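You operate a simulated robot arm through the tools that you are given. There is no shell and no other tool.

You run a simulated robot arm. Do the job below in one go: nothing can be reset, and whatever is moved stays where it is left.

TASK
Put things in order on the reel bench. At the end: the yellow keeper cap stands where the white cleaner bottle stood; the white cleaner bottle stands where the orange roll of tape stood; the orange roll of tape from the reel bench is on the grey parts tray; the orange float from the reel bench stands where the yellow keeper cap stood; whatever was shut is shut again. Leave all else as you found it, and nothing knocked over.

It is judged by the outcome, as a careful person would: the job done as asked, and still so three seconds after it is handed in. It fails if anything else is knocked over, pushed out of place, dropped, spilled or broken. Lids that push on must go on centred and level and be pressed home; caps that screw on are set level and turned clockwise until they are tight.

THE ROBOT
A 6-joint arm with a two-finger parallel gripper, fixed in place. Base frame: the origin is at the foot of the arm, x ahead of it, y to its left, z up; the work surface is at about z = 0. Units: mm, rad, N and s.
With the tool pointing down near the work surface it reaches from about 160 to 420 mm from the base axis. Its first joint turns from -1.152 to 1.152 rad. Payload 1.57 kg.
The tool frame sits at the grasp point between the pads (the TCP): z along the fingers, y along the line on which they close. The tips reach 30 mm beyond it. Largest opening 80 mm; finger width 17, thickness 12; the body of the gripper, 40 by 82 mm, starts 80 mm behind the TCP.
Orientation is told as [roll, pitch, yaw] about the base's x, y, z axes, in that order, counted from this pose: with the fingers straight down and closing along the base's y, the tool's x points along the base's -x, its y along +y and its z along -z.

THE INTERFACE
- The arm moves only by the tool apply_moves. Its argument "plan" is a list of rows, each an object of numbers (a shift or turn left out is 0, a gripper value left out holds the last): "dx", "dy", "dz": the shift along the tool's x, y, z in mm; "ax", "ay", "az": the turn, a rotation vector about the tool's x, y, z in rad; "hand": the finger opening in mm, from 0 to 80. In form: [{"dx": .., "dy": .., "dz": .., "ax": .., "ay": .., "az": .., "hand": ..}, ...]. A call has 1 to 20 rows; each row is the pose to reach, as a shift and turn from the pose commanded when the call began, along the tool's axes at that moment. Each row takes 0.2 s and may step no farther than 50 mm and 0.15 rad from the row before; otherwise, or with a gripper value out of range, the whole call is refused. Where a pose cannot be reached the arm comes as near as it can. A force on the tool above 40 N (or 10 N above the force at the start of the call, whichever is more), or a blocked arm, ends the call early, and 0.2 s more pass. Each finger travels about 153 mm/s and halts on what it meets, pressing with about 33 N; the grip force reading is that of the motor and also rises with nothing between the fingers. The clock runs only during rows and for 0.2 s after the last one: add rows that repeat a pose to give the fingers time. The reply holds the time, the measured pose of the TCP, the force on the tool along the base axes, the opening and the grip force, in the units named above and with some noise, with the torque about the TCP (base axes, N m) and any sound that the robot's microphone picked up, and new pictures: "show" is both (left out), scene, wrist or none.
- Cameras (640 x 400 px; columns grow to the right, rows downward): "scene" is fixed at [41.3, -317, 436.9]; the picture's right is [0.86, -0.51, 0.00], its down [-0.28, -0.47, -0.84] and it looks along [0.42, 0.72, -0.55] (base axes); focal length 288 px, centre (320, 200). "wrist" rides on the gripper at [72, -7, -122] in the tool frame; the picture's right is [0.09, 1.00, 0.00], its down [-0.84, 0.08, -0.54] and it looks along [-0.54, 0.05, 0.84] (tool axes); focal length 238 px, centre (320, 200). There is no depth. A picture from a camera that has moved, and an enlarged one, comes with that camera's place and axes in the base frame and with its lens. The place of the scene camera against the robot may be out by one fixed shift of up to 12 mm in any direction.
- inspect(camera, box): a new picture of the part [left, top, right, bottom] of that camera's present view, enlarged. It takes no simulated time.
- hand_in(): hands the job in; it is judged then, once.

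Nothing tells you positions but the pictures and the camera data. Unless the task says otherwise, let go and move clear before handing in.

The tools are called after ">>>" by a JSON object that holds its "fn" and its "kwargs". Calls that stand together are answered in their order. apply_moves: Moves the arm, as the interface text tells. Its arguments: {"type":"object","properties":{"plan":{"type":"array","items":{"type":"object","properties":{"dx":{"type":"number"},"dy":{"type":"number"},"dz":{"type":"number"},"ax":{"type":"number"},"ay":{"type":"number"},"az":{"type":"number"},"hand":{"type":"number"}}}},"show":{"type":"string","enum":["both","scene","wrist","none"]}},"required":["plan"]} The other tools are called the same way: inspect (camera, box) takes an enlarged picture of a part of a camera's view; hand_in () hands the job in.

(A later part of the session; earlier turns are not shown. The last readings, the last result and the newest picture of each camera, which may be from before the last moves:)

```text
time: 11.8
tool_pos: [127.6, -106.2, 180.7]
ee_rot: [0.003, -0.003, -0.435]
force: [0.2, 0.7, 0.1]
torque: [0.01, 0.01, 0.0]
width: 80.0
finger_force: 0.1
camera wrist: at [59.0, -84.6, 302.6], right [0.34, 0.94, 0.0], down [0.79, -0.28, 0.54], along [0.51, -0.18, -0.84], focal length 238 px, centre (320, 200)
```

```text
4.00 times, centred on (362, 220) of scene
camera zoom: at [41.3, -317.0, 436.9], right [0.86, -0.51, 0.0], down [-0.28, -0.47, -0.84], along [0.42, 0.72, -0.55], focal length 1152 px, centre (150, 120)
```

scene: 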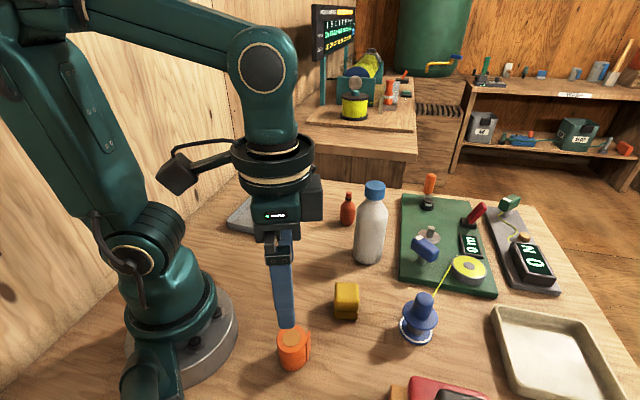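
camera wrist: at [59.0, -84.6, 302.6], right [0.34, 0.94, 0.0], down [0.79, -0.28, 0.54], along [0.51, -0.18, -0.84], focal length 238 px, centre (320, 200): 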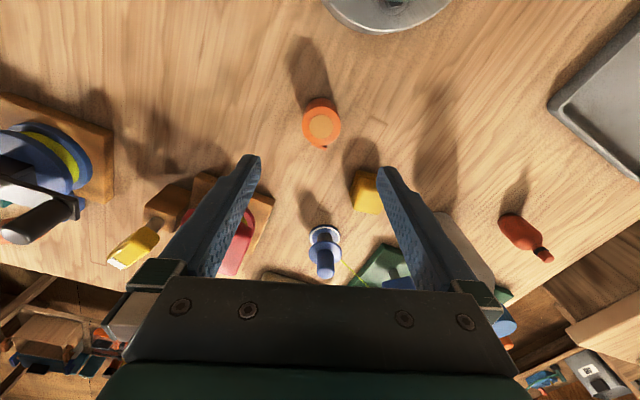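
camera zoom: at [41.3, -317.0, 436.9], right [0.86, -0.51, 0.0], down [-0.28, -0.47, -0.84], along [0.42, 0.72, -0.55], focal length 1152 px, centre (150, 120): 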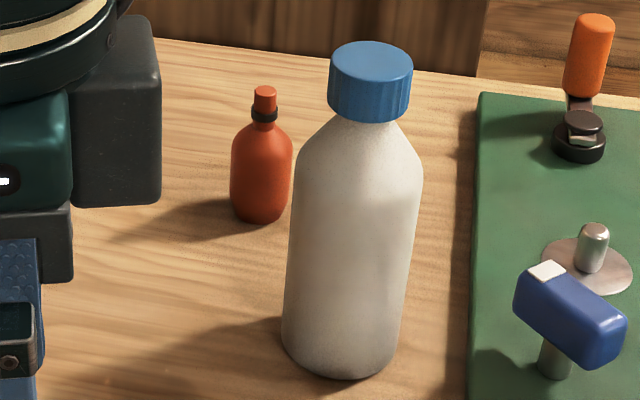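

The tape is centred at about (125.5, -107), 40 mm across, and its tail is clear of both fingers. I'll go down around it, close, and lift.

>>> {"fn": "apply_moves", "kwargs": {"plan": [{"dz": 45, "hand": 80}, {"dz": 90}, {"dz": 120}, {"dz": 139}, {"dz": 139}], "show": "both"}}

```text
time: 13.0
tool_pos: [126.1, -107.0, 40.3]
ee_rot: [0.005, -0.003, -0.434]
force: [0.6, -0.1, 0.3]
torque: [-0.02, -0.01, 0.03]
width: 79.9
finger_force: 0.1
camera wrist: at [58.7, -83.8, 163.4], right [0.34, 0.94, 0.0], down [0.79, -0.28, 0.54], along [0.51, -0.18, -0.84], focal length 238 px, centre (320, 200)
```

scene: 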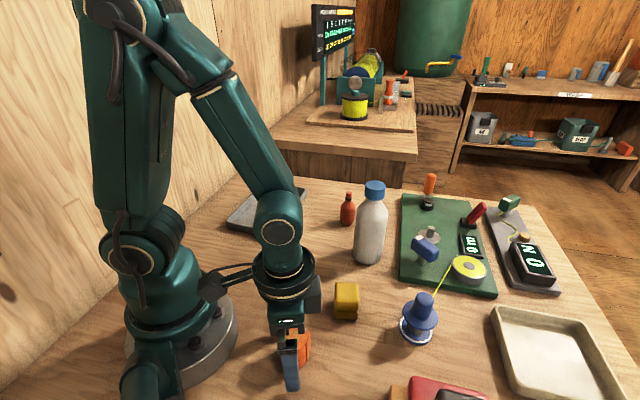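
wrist: 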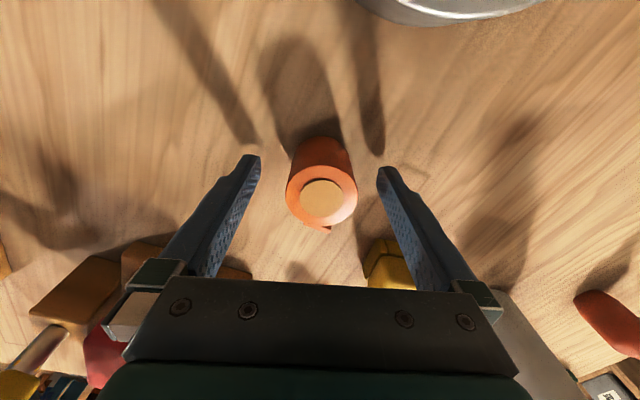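

>>> {"fn": "apply_moves", "kwargs": {"plan": [{"hand": 20}, {"hand": 20}, {"hand": 20}], "show": "wrist"}}

```text
time: 13.8
tool_pos: [126.7, -105.8, 41.3]
ee_rot: [0.003, -0.002, -0.436]
force: [-0.2, 0.2, 0.8]
torque: [-0.04, 0.0, -0.01]
width: 40.7
finger_force: 32.7
camera wrist: at [58.8, -83.9, 163.7], right [0.34, 0.94, 0.0], down [0.79, -0.28, 0.54], along [0.51, -0.18, -0.84], focal length 238 px, centre (320, 200)
```

wrist: 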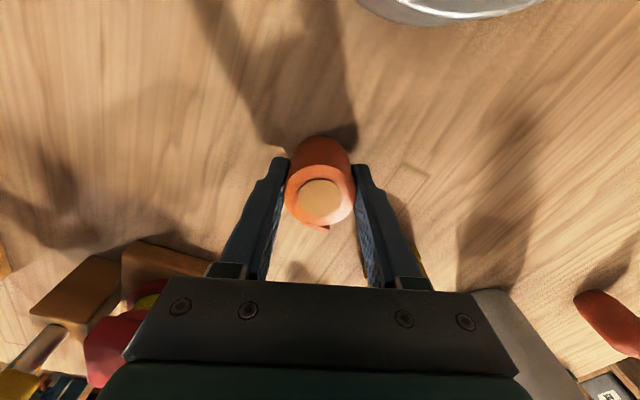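

The tape is held at 40.7 mm wide. I'll lift it and carry it over to the grey tray.

>>> {"fn": "apply_moves", "kwargs": {"plan": [{"dz": -40}, {"dz": -80}, {"dz": -120}, {"dz": -150}, {"dx": -7, "dy": 35, "dz": -150, "az": -0.08}, {"dx": -14, "dy": 70, "dz": -150, "az": -0.16}, {"dx": -21, "dy": 105, "dz": -150, "az": -0.25}, {"dx": -13, "dy": 145.5, "dz": -150, "az": -0.33}, {"dx": -5, "dy": 186, "dz": -150, "az": -0.41}, {"dx": 2.5, "dy": 226.7, "dz": -150, "az": -0.5}, {"dx": 15.3, "dy": 264.3, "dz": -150, "az": -0.58}, {"dx": 28.1, "dy": 301.9, "dz": -150, "az": -0.66}, {"dx": 41, "dy": 339.5, "dz": -150, "az": -0.74}, {"dx": 53.8, "dy": 377.1, "dz": -150, "az": -0.82}, {"dx": 53.8, "dy": 377.1, "dz": -150, "az": -0.82}], "show": "both"}}

```text
time: 17.0
tool_pos: [237.5, 257.0, 190.7]
ee_rot: [0.002, -0.001, 0.385]
force: [-0.7, -0.4, -0.6]
torque: [0.0, 0.03, 0.0]
width: 20.2
finger_force: 0.1
camera wrist: at [172.8, 222.9, 312.8], right [-0.46, 0.89, 0.0], down [0.75, 0.39, 0.54], along [0.48, 0.25, -0.84], focal length 238 px, centre (320, 200)
```

scene: 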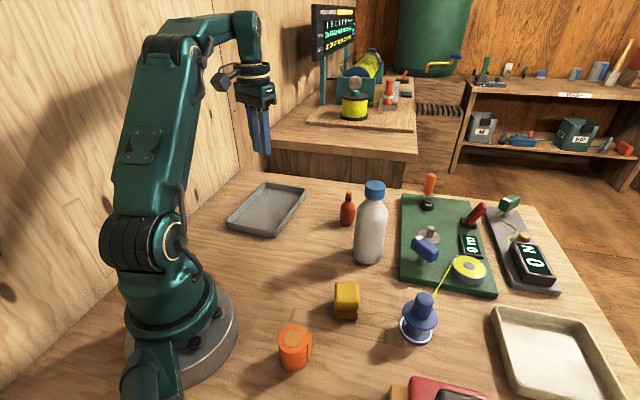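
wrist: 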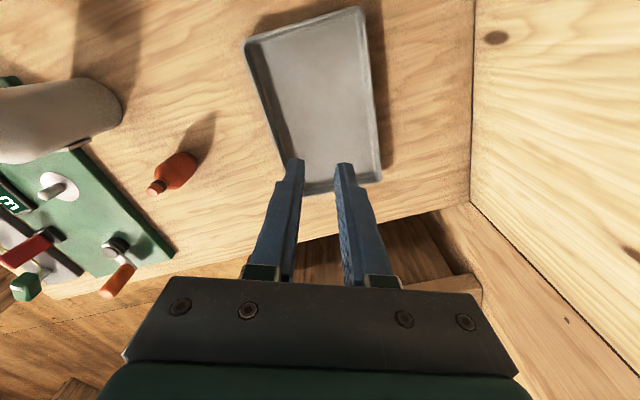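

The fingers closed to 20 mm, so the tape slipped out and seems to be still standing in its place. I'll check that it wasn't disturbed and work out why.

>>> {"fn": "inspect", "kwargs": {"camera": "scene", "box": [255, 310, 335, 380]}}

>>> {"fn": "inspect", "kwargs": {"camera": "scene", "box": [220, 170, 320, 245]}}

>>> {"fn": "inspect", "kwargs": {"camera": "wrist", "box": [140, 140, 210, 210]}}

>>> {"fn": "inspect", "kwargs": {"camera": "wrist", "box": [0, 70, 140, 180]}}

```text
5.71 times, centred on (295, 345) of scene
camera zoom: at [41.3, -317.0, 436.9], right [0.86, -0.51, 0.0], down [-0.28, -0.47, -0.84], along [0.42, 0.72, -0.55], focal length 1646 px, centre (463, -629)
```

zoom: 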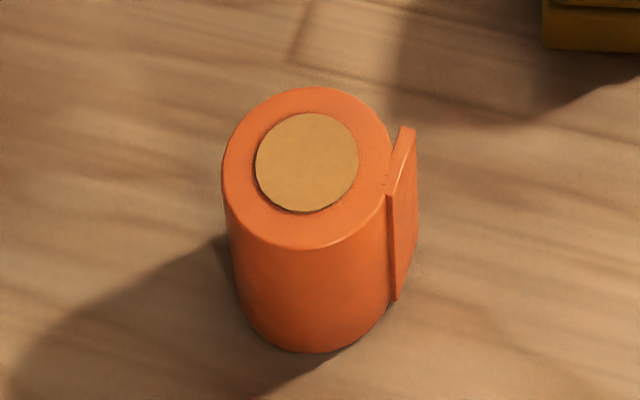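

```text
5.33 times, centred on (270, 208) of scene
camera zoom: at [41.3, -317.0, 436.9], right [0.86, -0.51, 0.0], down [-0.28, -0.47, -0.84], along [0.42, 0.72, -0.55], focal length 1536 px, centre (587, 160)
```

zoom: 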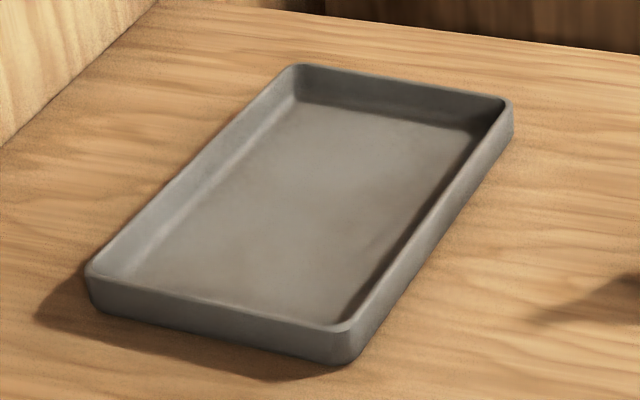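

```text
5.71 times, centred on (175, 175) of wrist
camera zoom: at [172.8, 222.9, 312.8], right [-0.46, 0.89, 0.0], down [0.75, 0.39, 0.54], along [0.48, 0.25, -0.84], focal length 1362 px, centre (1149, 343)
```

zoom: 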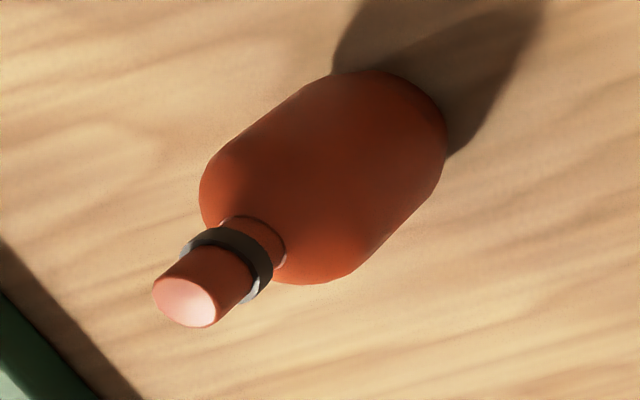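

```text
3.64 times, centred on (70, 125) of wrist
camera zoom: at [172.8, 222.9, 312.8], right [-0.46, 0.89, 0.0], down [0.75, 0.39, 0.54], along [0.48, 0.25, -0.84], focal length 867 px, centre (1229, 473)
```

zoom: 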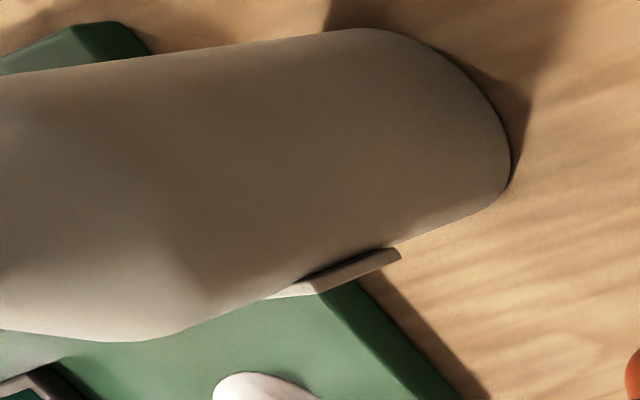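

The tape is upright and unmoved, and the tray is untouched. The pads simply slipped. I'll go back, grip lower and fully closed, and lift slowly while watching the force.

>>> {"fn": "apply_moves", "kwargs": {"plan": [{"dx": 18.8, "dy": -34.7, "az": 0.08, "hand": 80}, {"dx": 37.6, "dy": -69.5, "az": 0.16}, {"dx": 56.4, "dy": -104.2, "az": 0.25}, {"dx": 75.2, "dy": -138.9, "az": 0.33}, {"dx": 99.5, "dy": -172.2, "az": 0.41}, {"dx": 123.7, "dy": -205.6, "az": 0.5}, {"dx": 148, "dy": -238.9, "az": 0.58}, {"dx": 178.8, "dy": -257.7, "az": 0.66}, {"dx": 209.6, "dy": -276.5, "az": 0.74}, {"dx": 240.5, "dy": -295.3, "az": 0.82}, {"dx": 240.5, "dy": -295.3, "az": 0.82}], "show": "wrist"}}

>>> {"fn": "inspect", "kwargs": {"camera": "wrist", "box": [270, 80, 370, 160]}}

```text
time: 19.4
tool_pos: [123.5, -108.4, 192.7]
ee_rot: [0.003, 0.0, -0.435]
force: [0.1, 0.5, 0.3]
torque: [-0.02, 0.0, 0.01]
width: 79.7
finger_force: 0.0
camera wrist: at [57.1, -85.6, 314.6], right [0.34, 0.94, 0.0], down [0.79, -0.28, 0.54], along [0.51, -0.18, -0.84], focal length 238 px, centre (320, 200)
```

wrist: 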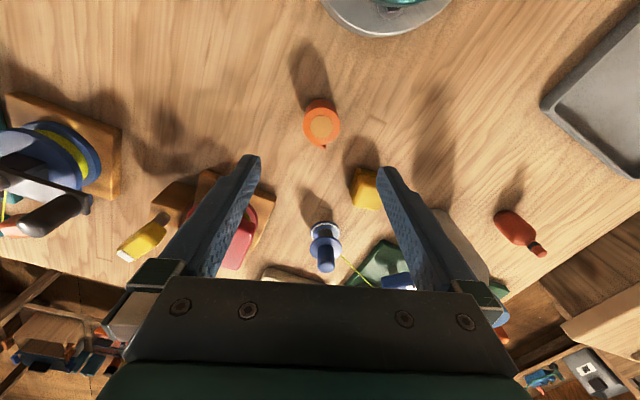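

```text
5.00 times, centred on (320, 120) of wrist
camera zoom: at [57.1, -85.6, 314.6], right [0.34, 0.94, 0.0], down [0.79, -0.28, 0.54], along [0.51, -0.18, -0.84], focal length 1192 px, centre (320, 600)
```

zoom: 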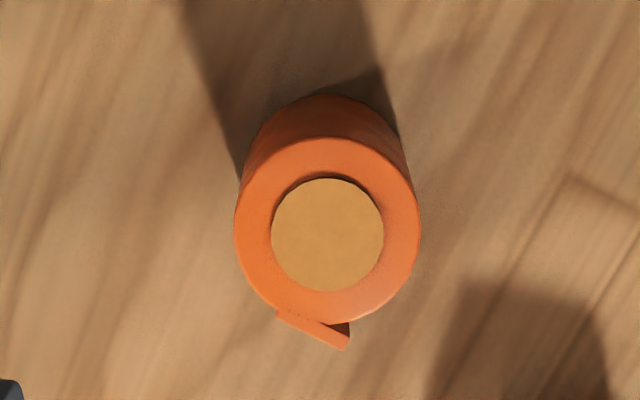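

>>> {"fn": "apply_moves", "kwargs": {"plan": [{"dx": -2, "dy": 1, "dz": 45, "hand": 80}, {"dx": -2, "dy": 1, "dz": 90}, {"dx": -2, "dy": 1, "dz": 130}, {"dx": -2, "dy": 1, "dz": 156}, {"dx": -2, "dy": 1, "dz": 156, "hand": 0}, {"dx": -2, "dy": 1, "dz": 156, "hand": 0}, {"dx": -2, "dy": 1, "dz": 156, "hand": 0}, {"dx": -2, "dy": 1, "dz": 156, "hand": 0}], "show": "none"}}

>>> {"fn": "apply_moves", "kwargs": {"plan": [{"dz": -1}, {"dz": -3}, {"dz": -6}], "show": "both"}}

```text
time: 21.2
tool_pos: [127.5, -108.8, 34.8]
ee_rot: [0.003, -0.002, -0.435]
force: [0.3, 0.2, -0.2]
torque: [-0.02, -0.03, -0.02]
width: 40.9
finger_force: 33.0
```

```text
time: 22.0
tool_pos: [128.0, -107.7, 43.6]
ee_rot: [0.004, -0.002, -0.436]
force: [0.3, -0.5, -0.5]
torque: [-0.02, -0.01, 0.01]
width: 40.5
finger_force: 33.2
camera wrist: at [60.1, -84.6, 163.0], right [0.34, 0.94, 0.0], down [0.79, -0.28, 0.54], along [0.51, -0.18, -0.84], focal length 238 px, centre (320, 200)
```

scene: 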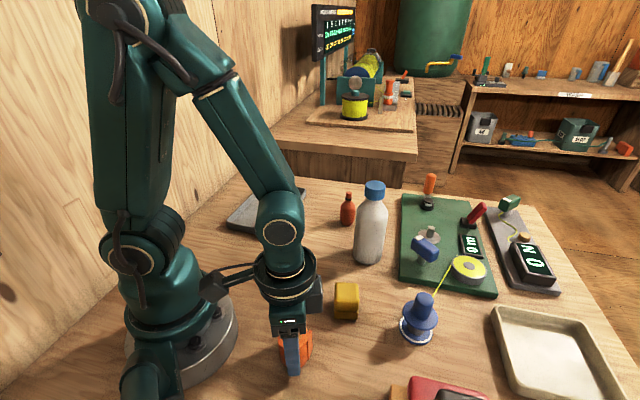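
wrist: 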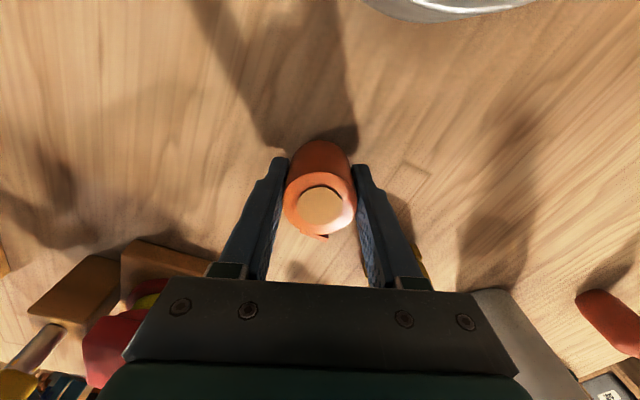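

>>> {"fn": "apply_moves", "kwargs": {"plan": [{"dz": -5}, {"dz": -10}, {"dz": -20}, {"dz": -30}], "show": "both"}}

```text
time: 23.0
tool_pos: [125.3, -108.4, 71.3]
ee_rot: [0.004, -0.002, -0.436]
force: [0.9, 1.2, -0.6]
torque: [0.03, 0.0, 0.01]
width: 41.0
finger_force: 32.6
camera wrist: at [59.1, -84.7, 193.5], right [0.34, 0.94, 0.0], down [0.79, -0.28, 0.54], along [0.51, -0.18, -0.84], focal length 238 px, centre (320, 200)
```

scene: 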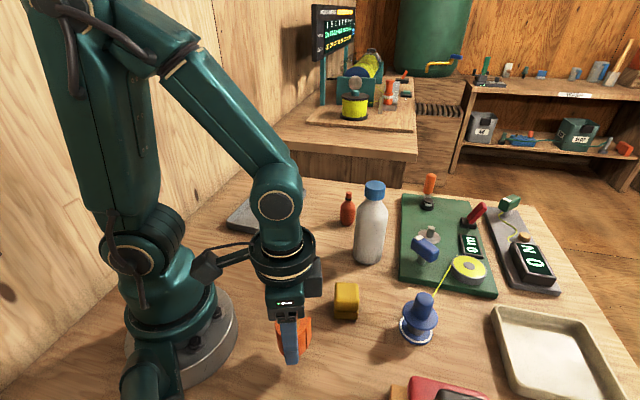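
wrist: 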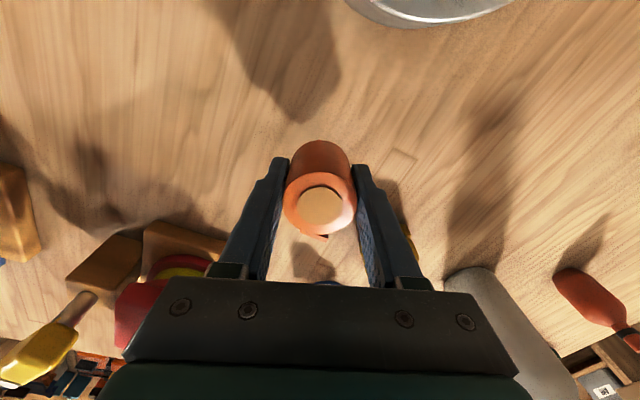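

The slow lift holds. I'll carry the tape to the tray at a gentle pace, in small steps.

>>> {"fn": "apply_moves", "kwargs": {"plan": [{"dz": -8}, {"dz": -22}, {"dz": -36}, {"dx": -2, "dy": 10, "dz": -40, "az": -0.03}, {"dx": -6, "dy": 27, "dz": -40, "az": -0.07}, {"dx": -10, "dy": 46, "dz": -40, "az": -0.11}, {"dx": -14, "dy": 66, "dz": -40, "az": -0.15}, {"dx": -18, "dy": 86, "dz": -40, "az": -0.19}, {"dx": -20.8, "dy": 106.8, "dz": -40, "az": -0.23}, {"dx": -17, "dy": 127, "dz": -40, "az": -0.27}, {"dx": -13, "dy": 147, "dz": -40, "az": -0.31}, {"dx": -9, "dy": 167, "dz": -40, "az": -0.35}, {"dx": -5, "dy": 187, "dz": -40, "az": -0.39}, {"dx": -1, "dy": 207, "dz": -40, "az": -0.43}, {"dx": 2, "dy": 222, "dz": -40, "az": -0.46}, {"dx": 2.6, "dy": 228, "dz": -40, "az": -0.47}], "show": "both"}}

```text
time: 26.4
tool_pos: [220.7, 100.1, 110.5]
ee_rot: [0.002, -0.003, 0.035]
force: [0.2, -0.4, -0.9]
torque: [0.0, -0.02, 0.01]
width: 40.7
finger_force: 32.2
camera wrist: at [149.4, 90.3, 232.8], right [-0.13, 0.99, 0.0], down [0.83, 0.11, 0.54], along [0.54, 0.07, -0.84], focal length 238 px, centre (320, 200)
```

scene: 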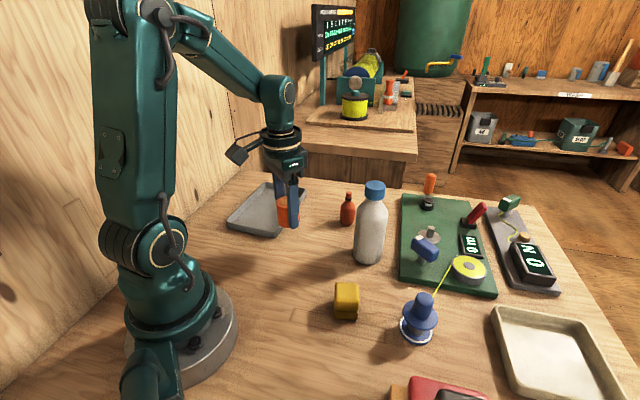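
wrist: 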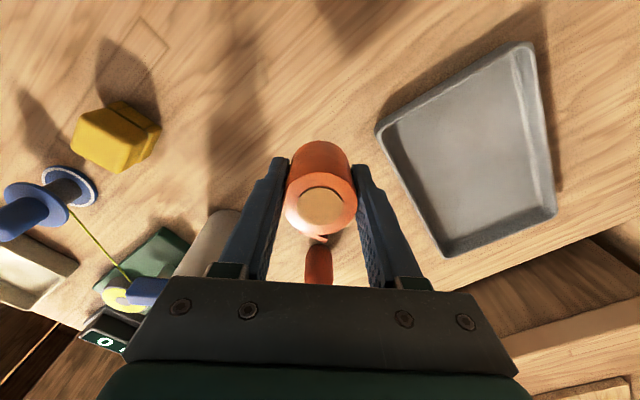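

>>> {"fn": "apply_moves", "kwargs": {"plan": [{"dx": -2, "dy": 10, "az": -0.03}, {"dx": -4, "dy": 28, "az": -0.07}, {"dx": -7, "dy": 48, "az": -0.11}, {"dx": -10, "dy": 68, "az": -0.15}, {"dx": -13, "dy": 88, "az": -0.19}, {"dx": -16, "dy": 108, "az": -0.23}, {"dx": -19, "dy": 128, "az": -0.27}, {"dx": -22, "dy": 146, "az": -0.31}, {"dx": -23, "dy": 156, "az": -0.34}, {"dx": -23, "dy": 159, "az": -0.35}, {"dx": -23, "dy": 159, "az": -0.35}], "show": "both"}}

```text
time: 28.8
tool_pos: [237.6, 259.9, 112.6]
ee_rot: [0.001, -0.004, 0.386]
force: [0.7, -0.7, -0.1]
torque: [0.0, 0.01, 0.0]
width: 41.0
finger_force: 32.8
camera wrist: at [174.4, 225.5, 234.1], right [-0.46, 0.89, 0.0], down [0.74, 0.39, 0.54], along [0.48, 0.25, -0.84], focal length 238 px, centre (320, 200)
```

scene: 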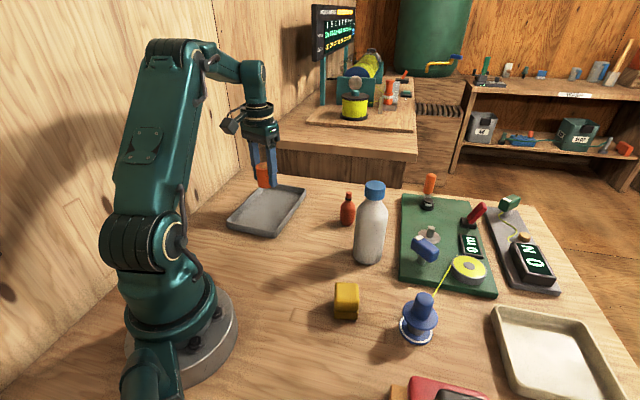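
wrist: 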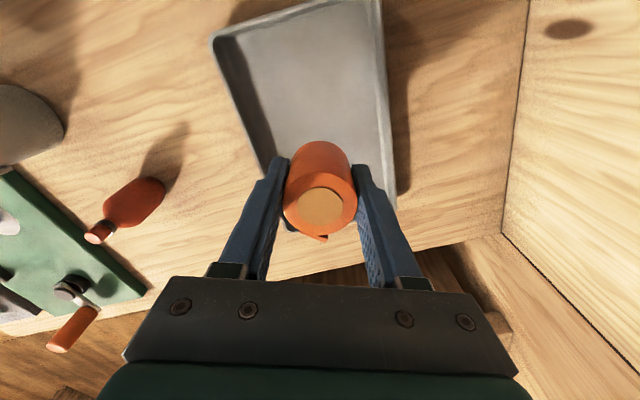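

>>> {"fn": "apply_moves", "kwargs": {"plan": [{"dz": 6}, {"dz": 18}, {"dz": 34}, {"dz": 50}, {"dz": 62}, {"dz": 68}, {"dz": 70}], "show": "both"}}

>>> {"fn": "inspect", "kwargs": {"camera": "scene", "box": [220, 140, 320, 245]}}

```text
time: 30.4
tool_pos: [238.5, 260.5, 42.5]
ee_rot: [0.001, -0.002, 0.385]
force: [-0.6, -0.1, -1.2]
torque: [-0.01, 0.0, -0.01]
width: 40.8
finger_force: 32.9
camera wrist: at [174.8, 225.7, 163.6], right [-0.46, 0.89, 0.0], down [0.75, 0.38, 0.54], along [0.48, 0.25, -0.84], focal length 238 px, centre (320, 200)
```

scene: 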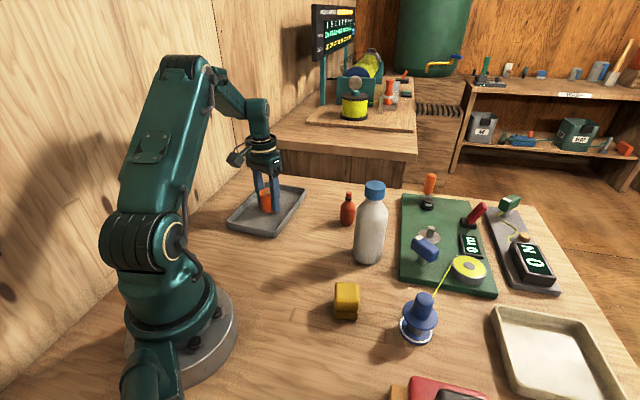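
wrist: 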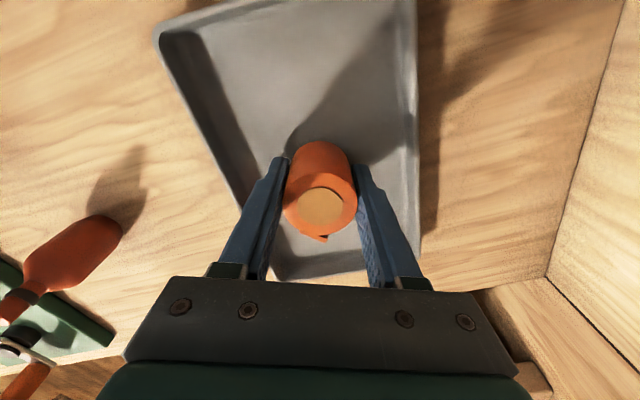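

```text
3.81 times, centred on (270, 192) of scene
camera zoom: at [41.3, -317.0, 436.9], right [0.86, -0.51, 0.0], down [-0.28, -0.47, -0.84], along [0.42, 0.72, -0.55], focal length 1097 px, centre (510, 229)
```

zoom: 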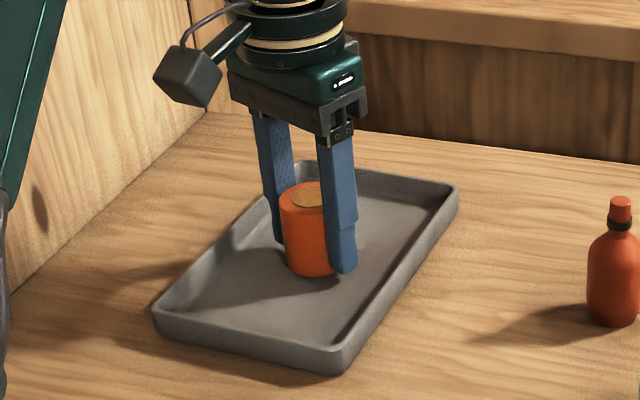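

>>> {"fn": "apply_moves", "kwargs": {"plan": [{"dz": 1}, {"dz": 2}], "show": "none"}}

>>> {"fn": "apply_moves", "kwargs": {"plan": [{"dz": 0.7}, {"dz": 1.4}], "show": "none"}}

```text
time: 31.0
tool_pos: [239.2, 259.9, 39.7]
ee_rot: [0.0, -0.004, 0.385]
force: [0.2, 0.3, -0.4]
torque: [0.02, 0.01, 0.02]
width: 40.8
finger_force: 33.3
```

```text
time: 31.6
tool_pos: [238.7, 261.4, 38.0]
ee_rot: [-0.001, -0.004, 0.384]
force: [-0.5, 0.3, -1.3]
torque: [0.04, -0.01, 0.04]
width: 41.0
finger_force: 33.1
```

>>> {"fn": "apply_moves", "kwargs": {"plan": [{"dz": 0.6}, {"dz": 1.2}], "show": "none"}}

>>> {"fn": "inspect", "kwargs": {"camera": "scene", "box": [245, 180, 295, 225]}}

```text
time: 32.2
tool_pos: [238.9, 260.2, 37.6]
ee_rot: [0.003, -0.005, 0.383]
force: [-2.7, -0.8, 12.5]
torque: [-0.13, 0.26, 0.0]
width: 41.0
finger_force: 33.2
```

```text
8.89 times, centred on (270, 202) of scene
camera zoom: at [41.3, -317.0, 436.9], right [0.86, -0.51, 0.0], down [-0.28, -0.47, -0.84], along [0.42, 0.72, -0.55], focal length 2560 px, centre (764, 178)
```

zoom: 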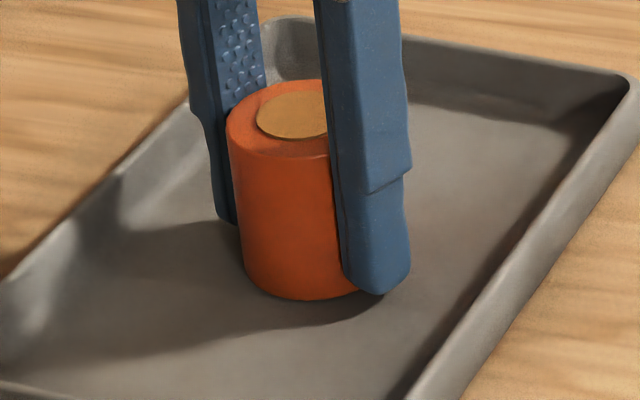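

The tape is touching the tray floor, with a 12 N reaction. I'll release it and rise straight up.

>>> {"fn": "apply_moves", "kwargs": {"plan": [{"dz": -0.6}, {"dz": -0.6, "hand": 60}, {"dz": -0.6, "hand": 60}, {"dz": -0.6, "hand": 60}], "show": "none"}}

>>> {"fn": "apply_moves", "kwargs": {"plan": [{"dz": -20}, {"dz": -50}, {"dz": -95}, {"dz": -140}, {"dz": -180}, {"dz": -180}], "show": "both"}}

>>> {"fn": "inspect", "kwargs": {"camera": "scene", "box": [220, 170, 380, 275]}}

```text
time: 33.2
tool_pos: [239.1, 259.8, 37.5]
ee_rot: [0.001, -0.003, 0.383]
force: [0.1, -0.8, 0.2]
torque: [-0.03, 0.0, 0.01]
width: 59.9
finger_force: 0.1
```

```text
time: 34.6
tool_pos: [237.8, 259.4, 220.0]
ee_rot: [-0.002, 0.0, 0.384]
force: [0.7, 0.7, -0.7]
torque: [0.01, -0.01, 0.05]
width: 59.9
finger_force: 0.0
camera wrist: at [174.8, 225.2, 341.5], right [-0.46, 0.89, 0.0], down [0.75, 0.39, 0.54], along [0.48, 0.25, -0.84], focal length 238 px, centre (320, 200)
```

scene: 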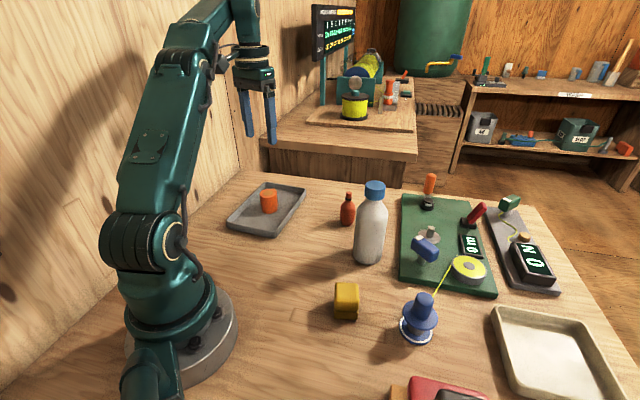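
wrist: 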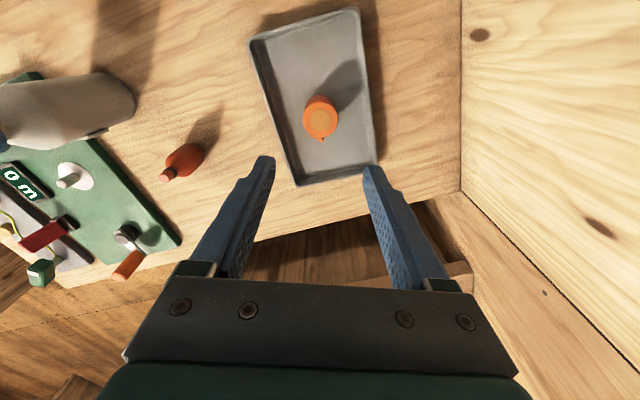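

```text
3.81 times, centred on (300, 222) of scene
camera zoom: at [41.3, -317.0, 436.9], right [0.86, -0.51, 0.0], down [-0.28, -0.47, -0.84], along [0.42, 0.72, -0.55], focal length 1097 px, centre (396, 114)
```

zoom: 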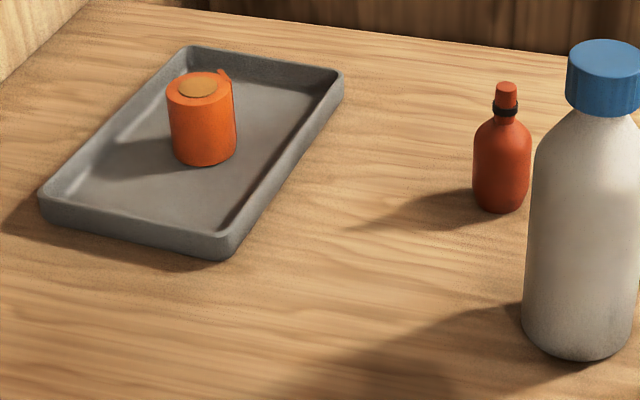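

The tape stands in the tray. Next I'll study the white bottle and whatever is peeking out behind it.

>>> {"fn": "inspect", "kwargs": {"camera": "wrist", "box": [0, 60, 150, 160]}}

>>> {"fn": "inspect", "kwargs": {"camera": "wrist", "box": [0, 120, 200, 300]}}

```text
4.00 times, centred on (75, 110) of wrist
camera zoom: at [174.8, 225.2, 341.5], right [-0.46, 0.89, 0.0], down [0.75, 0.39, 0.54], along [0.48, 0.25, -0.84], focal length 953 px, centre (1300, 560)
```

zoom: 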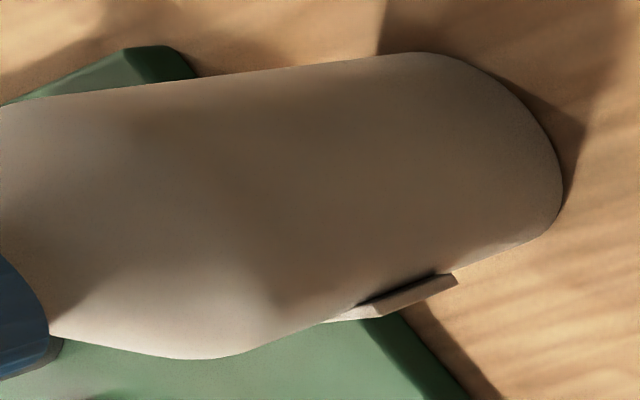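

```text
2.22 times, centred on (100, 210) of wrist
camera zoom: at [174.8, 225.2, 341.5], right [-0.46, 0.89, 0.0], down [0.75, 0.39, 0.54], along [0.48, 0.25, -0.84], focal length 530 px, centre (809, 178)
```

zoom: 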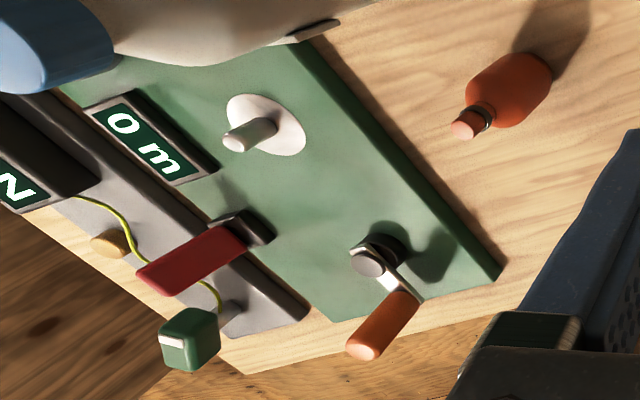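

There's a small flat plate on the far side of the bottle. Before gripping, I'll look from the left side to see whether it's attached and how wide the bottle is there.

>>> {"fn": "apply_moves", "kwargs": {"plan": [{"dx": -2, "dy": -15, "dz": -5, "az": 0.14, "hand": 80}, {"dx": -4, "dy": -30, "dz": -10, "az": 0.28}, {"dx": -6, "dy": -45, "dz": -15, "az": 0.42}, {"dx": -8, "dy": -61, "dz": -20, "az": 0.56}, {"dx": -10, "dy": -76, "dz": -25, "az": 0.7}, {"dx": -12, "dy": -91, "dz": -30, "az": 0.84}, {"dx": -14, "dy": -106, "dz": -30, "az": 0.98}, {"dx": -16, "dy": -122, "dz": -30, "az": 1.12}, {"dx": -18, "dy": -137, "dz": -30, "az": 1.26}, {"dx": -20, "dy": -152, "dz": -30, "az": 1.4}, {"dx": -23, "dy": -168, "dz": -30, "az": 1.54}, {"dx": -25.4, "dy": -182.8, "dz": -30, "az": 1.68}, {"dx": -25.4, "dy": -182.8, "dz": -30, "az": 1.68}], "show": "both"}}

```text
time: 37.4
tool_pos: [326.0, 98.4, 245.3]
ee_rot: [0.003, 0.002, -1.297]
force: [0.2, -0.1, -0.3]
torque: [-0.01, 0.02, 0.02]
width: 79.9
finger_force: 0.1
out of reach, approached as far as the arm can: row 11, 12, 13
camera wrist: at [299.2, 163.7, 367.3], right [0.93, 0.36, 0.0], down [0.3, -0.79, 0.54], along [0.2, -0.5, -0.84], focal length 238 px, centre (320, 200)
```

scene: 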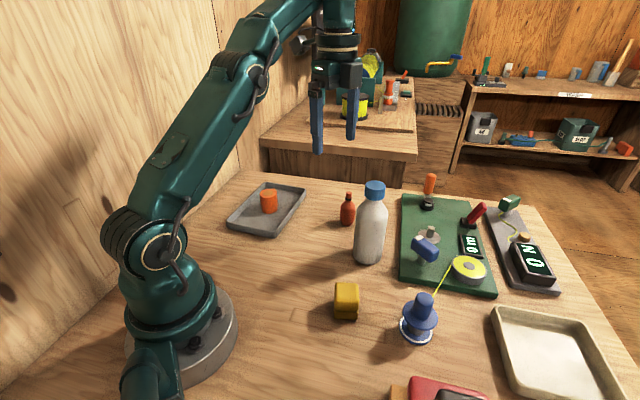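
wrist: 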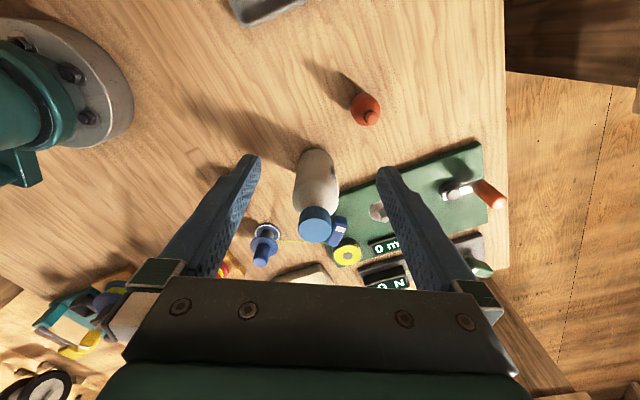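

>>> {"fn": "inspect", "kwargs": {"camera": "wrist", "box": [270, 130, 390, 250]}}

>>> {"fn": "inspect", "kwargs": {"camera": "wrist", "box": [330, 70, 410, 140]}}

```text
3.33 times, centred on (330, 190) of wrist
camera zoom: at [299.2, 163.7, 367.3], right [0.93, 0.36, 0.0], down [0.3, -0.79, 0.54], along [0.2, -0.5, -0.84], focal length 794 px, centre (287, 233)
```

zoom: 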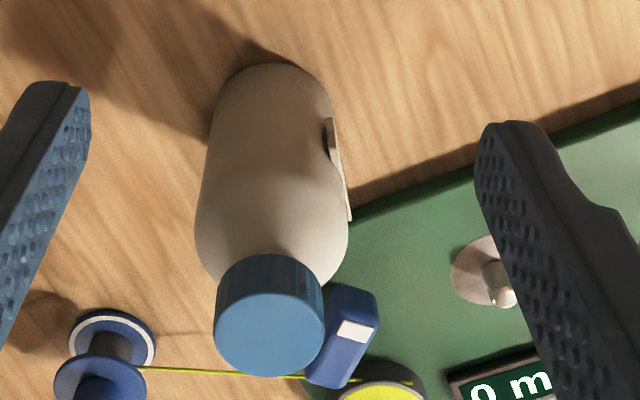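

```text
5.71 times, centred on (370, 105) of wrist
camera zoom: at [299.2, 163.7, 367.3], right [0.93, 0.36, 0.0], down [0.3, -0.79, 0.54], along [0.2, -0.5, -0.84], focal length 1362 px, centre (34, 743)
```

zoom: 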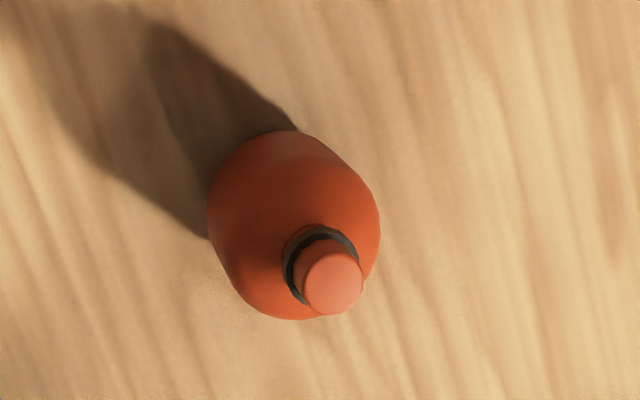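

The bottle is centred at about (353, 2), about 60 mm across and 160 tall, with a raised label plate on its +x side. The float is at about (382, 118), 82 tall. I'll bring the open gripper over the bottle with the fingers on its ±y sides, clear of the label.

>>> {"fn": "apply_moves", "kwargs": {"plan": [{"dx": -6, "dy": -3, "dz": 5, "az": -0.15}, {"dx": -12, "dy": -5, "dz": 10, "az": -0.3}, {"dx": -18, "dy": -7, "dz": 15, "az": -0.45}, {"dx": -24, "dy": -9, "dz": 20, "az": -0.6}, {"dx": -30, "dy": -11, "dz": 25, "az": -0.75}, {"dx": -36, "dy": -13, "dz": 30, "az": -0.9}, {"dx": -42, "dy": -15, "dz": 30, "az": -1.05}, {"dx": -48, "dy": -18, "dz": 30, "az": -1.2}, {"dx": -54, "dy": -21.5, "dz": 30, "az": -1.35}, {"dx": -54, "dy": -21.5, "dz": 30, "az": -1.5}, {"dx": -54, "dy": -21.5, "dz": 30, "az": -1.5}], "show": "both"}}

```text
time: 39.8
tool_pos: [316.8, 39.0, 214.5]
ee_rot: [0.001, -0.003, 0.206]
force: [0.5, -0.3, 1.1]
torque: [0.01, 0.01, 0.03]
width: 80.2
finger_force: 0.0
camera wrist: at [249.3, 16.3, 336.6], right [-0.29, 0.96, 0.0], down [0.8, 0.25, 0.54], along [0.52, 0.16, -0.84], focal length 238 px, centre (320, 200)
```

scene: 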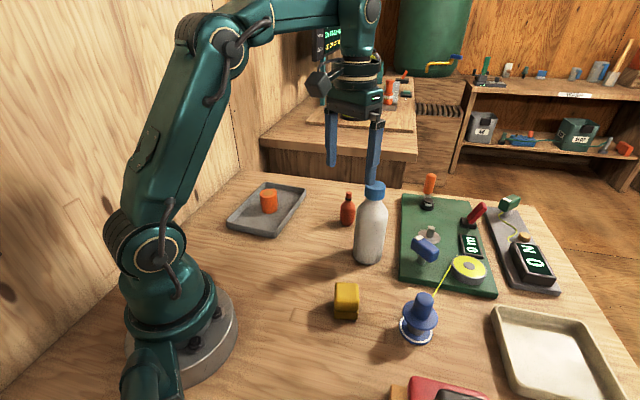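
wrist: 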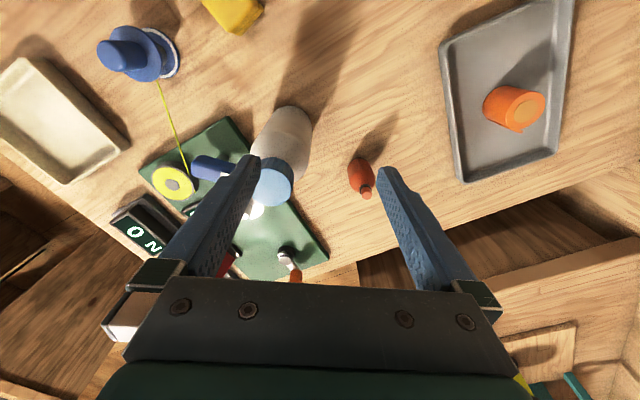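

>>> {"fn": "inspect", "kwargs": {"camera": "wrist", "box": [240, 95, 330, 215]}}

>>> {"fn": "inspect", "kwargs": {"camera": "wrist", "box": [330, 145, 400, 205]}}

```text
3.33 times, centred on (285, 155) of wrist
camera zoom: at [249.3, 16.3, 336.6], right [-0.29, 0.96, 0.0], down [0.8, 0.25, 0.54], along [0.52, 0.16, -0.84], focal length 794 px, centre (437, 350)
```

zoom: 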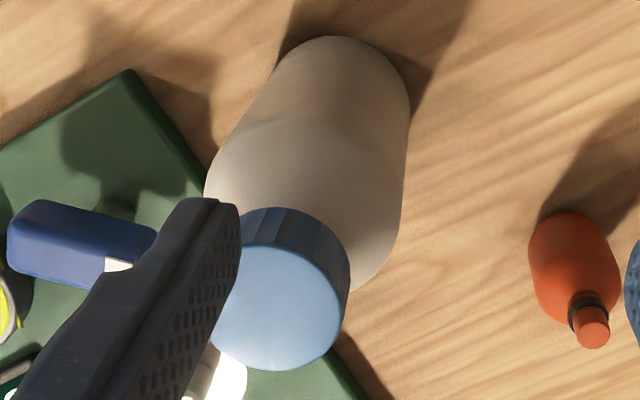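

```text
6.67 times, centred on (365, 175) of wrist
camera zoom: at [249.3, 16.3, 336.6], right [-0.29, 0.96, 0.0], down [0.8, 0.25, 0.54], along [0.52, 0.16, -0.84], focal length 1589 px, centre (20, 367)
```

zoom: 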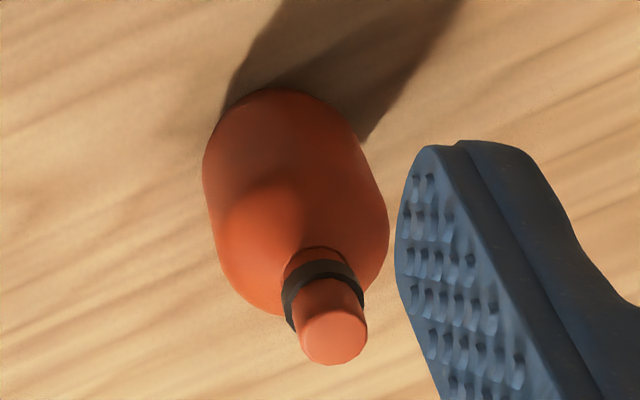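

>>> {"fn": "apply_moves", "kwargs": {"plan": [{"dx": -9, "dy": -13, "dz": 3}, {"dx": -18, "dy": -27, "dz": 6}, {"dx": -27.3, "dy": -40.4, "dz": 9.5}, {"dx": -27.3, "dy": -40.4, "dz": 9.5}], "show": "both"}}

>>> {"fn": "inspect", "kwargs": {"camera": "wrist", "box": [270, 100, 370, 220]}}

```text
time: 40.8
tool_pos: [352.6, 4.7, 205.9]
ee_rot: [0.002, -0.001, 0.205]
force: [0.3, 0.4, -0.3]
torque: [0.04, 0.01, 0.02]
width: 79.7
finger_force: 0.3
camera wrist: at [283.9, -17.7, 327.5], right [-0.29, 0.96, 0.0], down [0.8, 0.24, 0.54], along [0.52, 0.16, -0.84], focal length 238 px, centre (320, 200)
```

scene: 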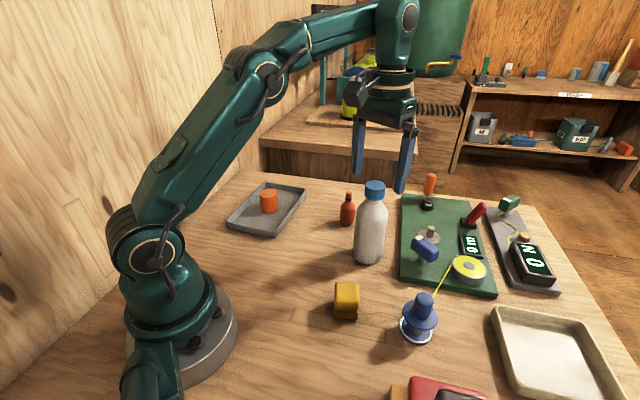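
wrist: 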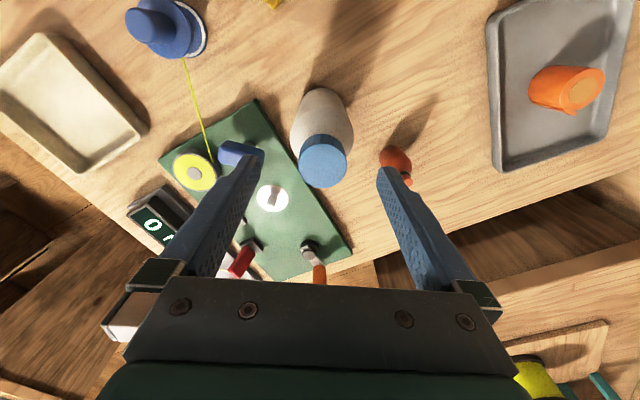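

```text
3.33 times, centred on (320, 160) of wrist
camera zoom: at [283.9, -17.7, 327.5], right [-0.29, 0.96, 0.0], down [0.8, 0.24, 0.54], along [0.52, 0.16, -0.84], focal length 794 px, centre (320, 333)
```

zoom: 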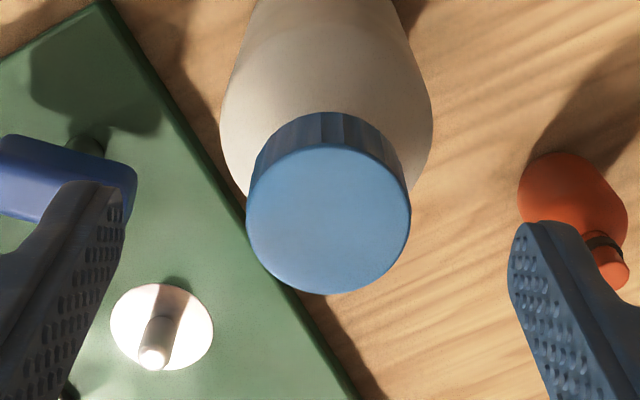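

The bottle axis is at about (356.5, 7) and the cap top at about z = 162. I'll centre the gripper and lower the open fingers around the body, keeping the palm above the cap.

>>> {"fn": "apply_moves", "kwargs": {"plan": [{"dx": -4.4, "dy": 1.4}, {"dx": -4.4, "dy": 1.4, "dz": 30}, {"dx": -4.4, "dy": 1.4, "dz": 60}, {"dx": -4.4, "dy": 1.4, "dz": 85}, {"dx": -4.4, "dy": 1.4, "dz": 103}, {"dx": -4.4, "dy": 1.4, "dz": 113}, {"dx": -4.4, "dy": 1.4, "dz": 113}], "show": "both"}}

>>> {"fn": "inspect", "kwargs": {"camera": "scene", "box": [310, 110, 450, 280]}}

```text
time: 42.4
tool_pos: [359.3, 7.6, 92.1]
ee_rot: [0.002, -0.004, 0.205]
force: [-0.1, 0.3, -0.2]
torque: [0.0, -0.03, 0.0]
width: 80.2
finger_force: 0.1
camera wrist: at [289.6, -14.4, 213.8], right [-0.29, 0.96, 0.0], down [0.8, 0.24, 0.54], along [0.52, 0.16, -0.84], focal length 238 px, centre (320, 200)
```

scene: 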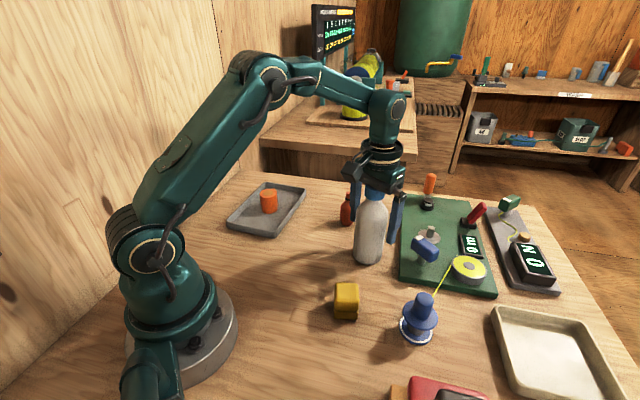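
wrist: 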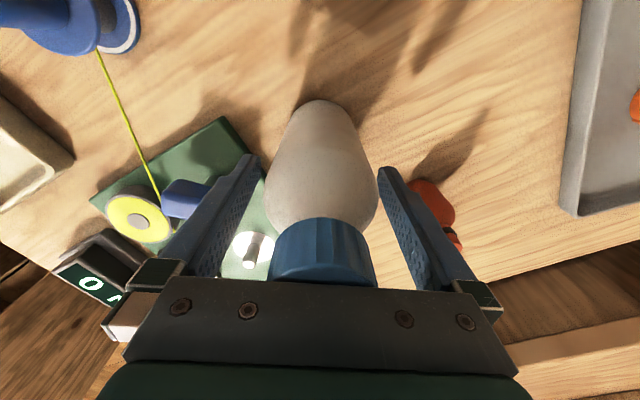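

```text
2.35 times, centred on (380, 195) of scene
camera zoom: at [41.3, -317.0, 436.9], right [0.86, -0.51, 0.0], down [-0.28, -0.47, -0.84], along [0.42, 0.72, -0.55], focal length 678 px, centre (179, 212)
```

zoom: 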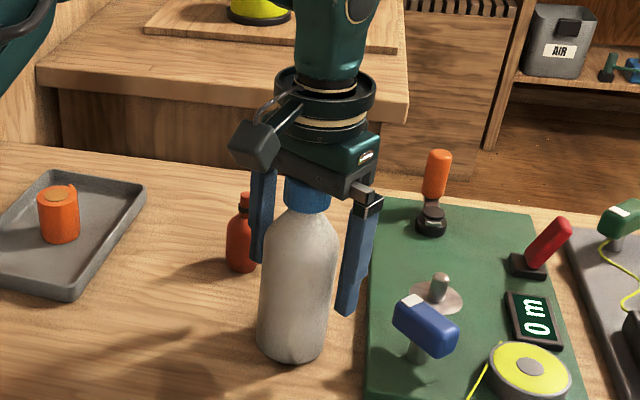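

>>> {"fn": "apply_moves", "kwargs": {"plan": [{"hand": 0}, {"hand": 0}, {"hand": 0}, {"hand": 0}], "show": "none"}}

>>> {"fn": "apply_moves", "kwargs": {"plan": [{"dz": -1}, {"dz": -3}, {"dz": -6}, {"dz": -10}], "show": "both"}}

>>> {"fn": "inspect", "kwargs": {"camera": "scene", "box": [310, 110, 450, 280]}}

```text
time: 43.4
tool_pos: [358.3, 7.2, 94.0]
ee_rot: [0.002, -0.004, 0.203]
force: [0.1, -0.6, 0.1]
torque: [0.01, -0.02, -0.01]
width: 57.6
finger_force: 32.7
```

```text
time: 44.4
tool_pos: [357.3, 8.1, 102.4]
ee_rot: [0.001, -0.003, 0.204]
force: [-0.5, 0.3, -3.0]
torque: [0.02, -0.02, 0.01]
width: 57.6
finger_force: 32.7
camera wrist: at [288.6, -14.8, 224.4], right [-0.29, 0.96, 0.0], down [0.8, 0.24, 0.54], along [0.52, 0.16, -0.84], focal length 238 px, centre (320, 200)
```

scene: 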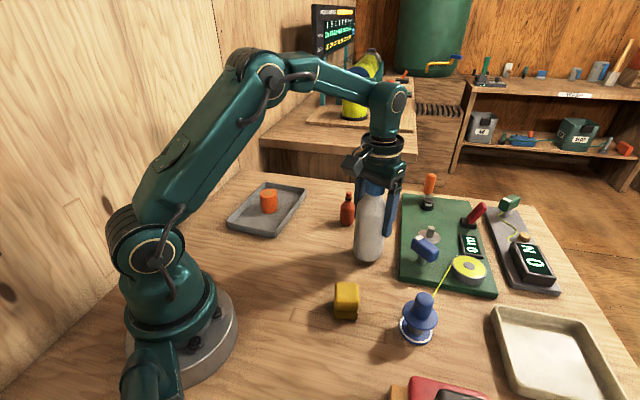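
wrist: 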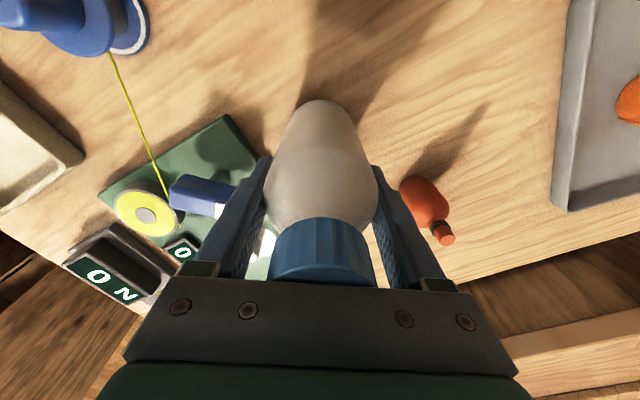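

```text
2.35 times, centred on (380, 195) of scene
camera zoom: at [41.3, -317.0, 436.9], right [0.86, -0.51, 0.0], down [-0.28, -0.47, -0.84], along [0.42, 0.72, -0.55], focal length 678 px, centre (179, 212)
```

zoom: 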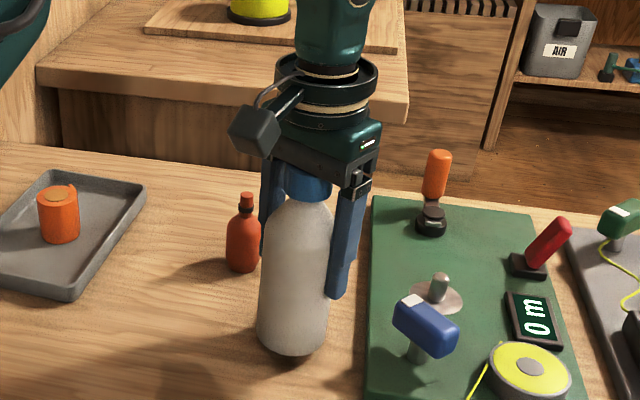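

The bottle is held at 57.6 mm wide and weighs about 3 N. I'll lift it slowly and carry it around the yellow cap toward the tape's old spot.

>>> {"fn": "apply_moves", "kwargs": {"plan": [{"dz": -4}, {"dz": -12}, {"dz": -24}, {"dz": -36}, {"dz": -46}, {"dz": -50}, {"dx": 5, "dy": 1, "dz": -50}, {"dx": 16, "dy": 4, "dz": -50}, {"dx": 32, "dy": 7, "dz": -50, "az": 0.04}, {"dx": 48, "dy": 11, "dz": -50, "az": 0.08}, {"dx": 64, "dy": 15, "dz": -50, "az": 0.12}, {"dx": 80, "dy": 18, "dz": -50, "az": 0.16}, {"dx": 96, "dy": 22, "dz": -50, "az": 0.2}, {"dx": 108, "dy": 25, "dz": -50, "az": 0.23}, {"dx": 114, "dy": 26.3, "dz": -50, "az": 0.25}, {"dx": 114.6, "dy": 26.3, "dz": -50, "az": 0.25}], "show": "both"}}

```text
time: 47.8
tool_pos: [239.9, 11.5, 153.3]
ee_rot: [0.003, -0.003, -0.044]
force: [0.6, -0.3, -3.3]
torque: [0.03, -0.02, -0.03]
width: 57.7
finger_force: 33.0
camera wrist: at [168.5, 6.1, 274.4], right [-0.05, 1.0, 0.0], down [0.84, 0.04, 0.54], along [0.54, 0.03, -0.84], focal length 238 px, centre (320, 200)
```

scene: 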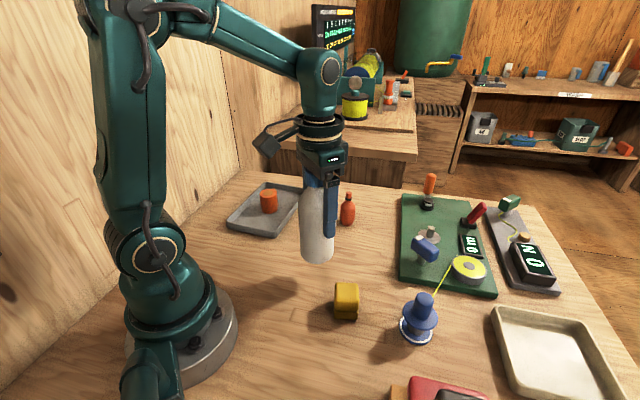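
wrist: 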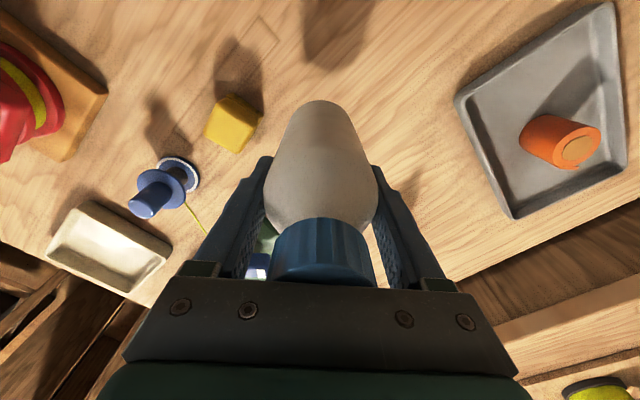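

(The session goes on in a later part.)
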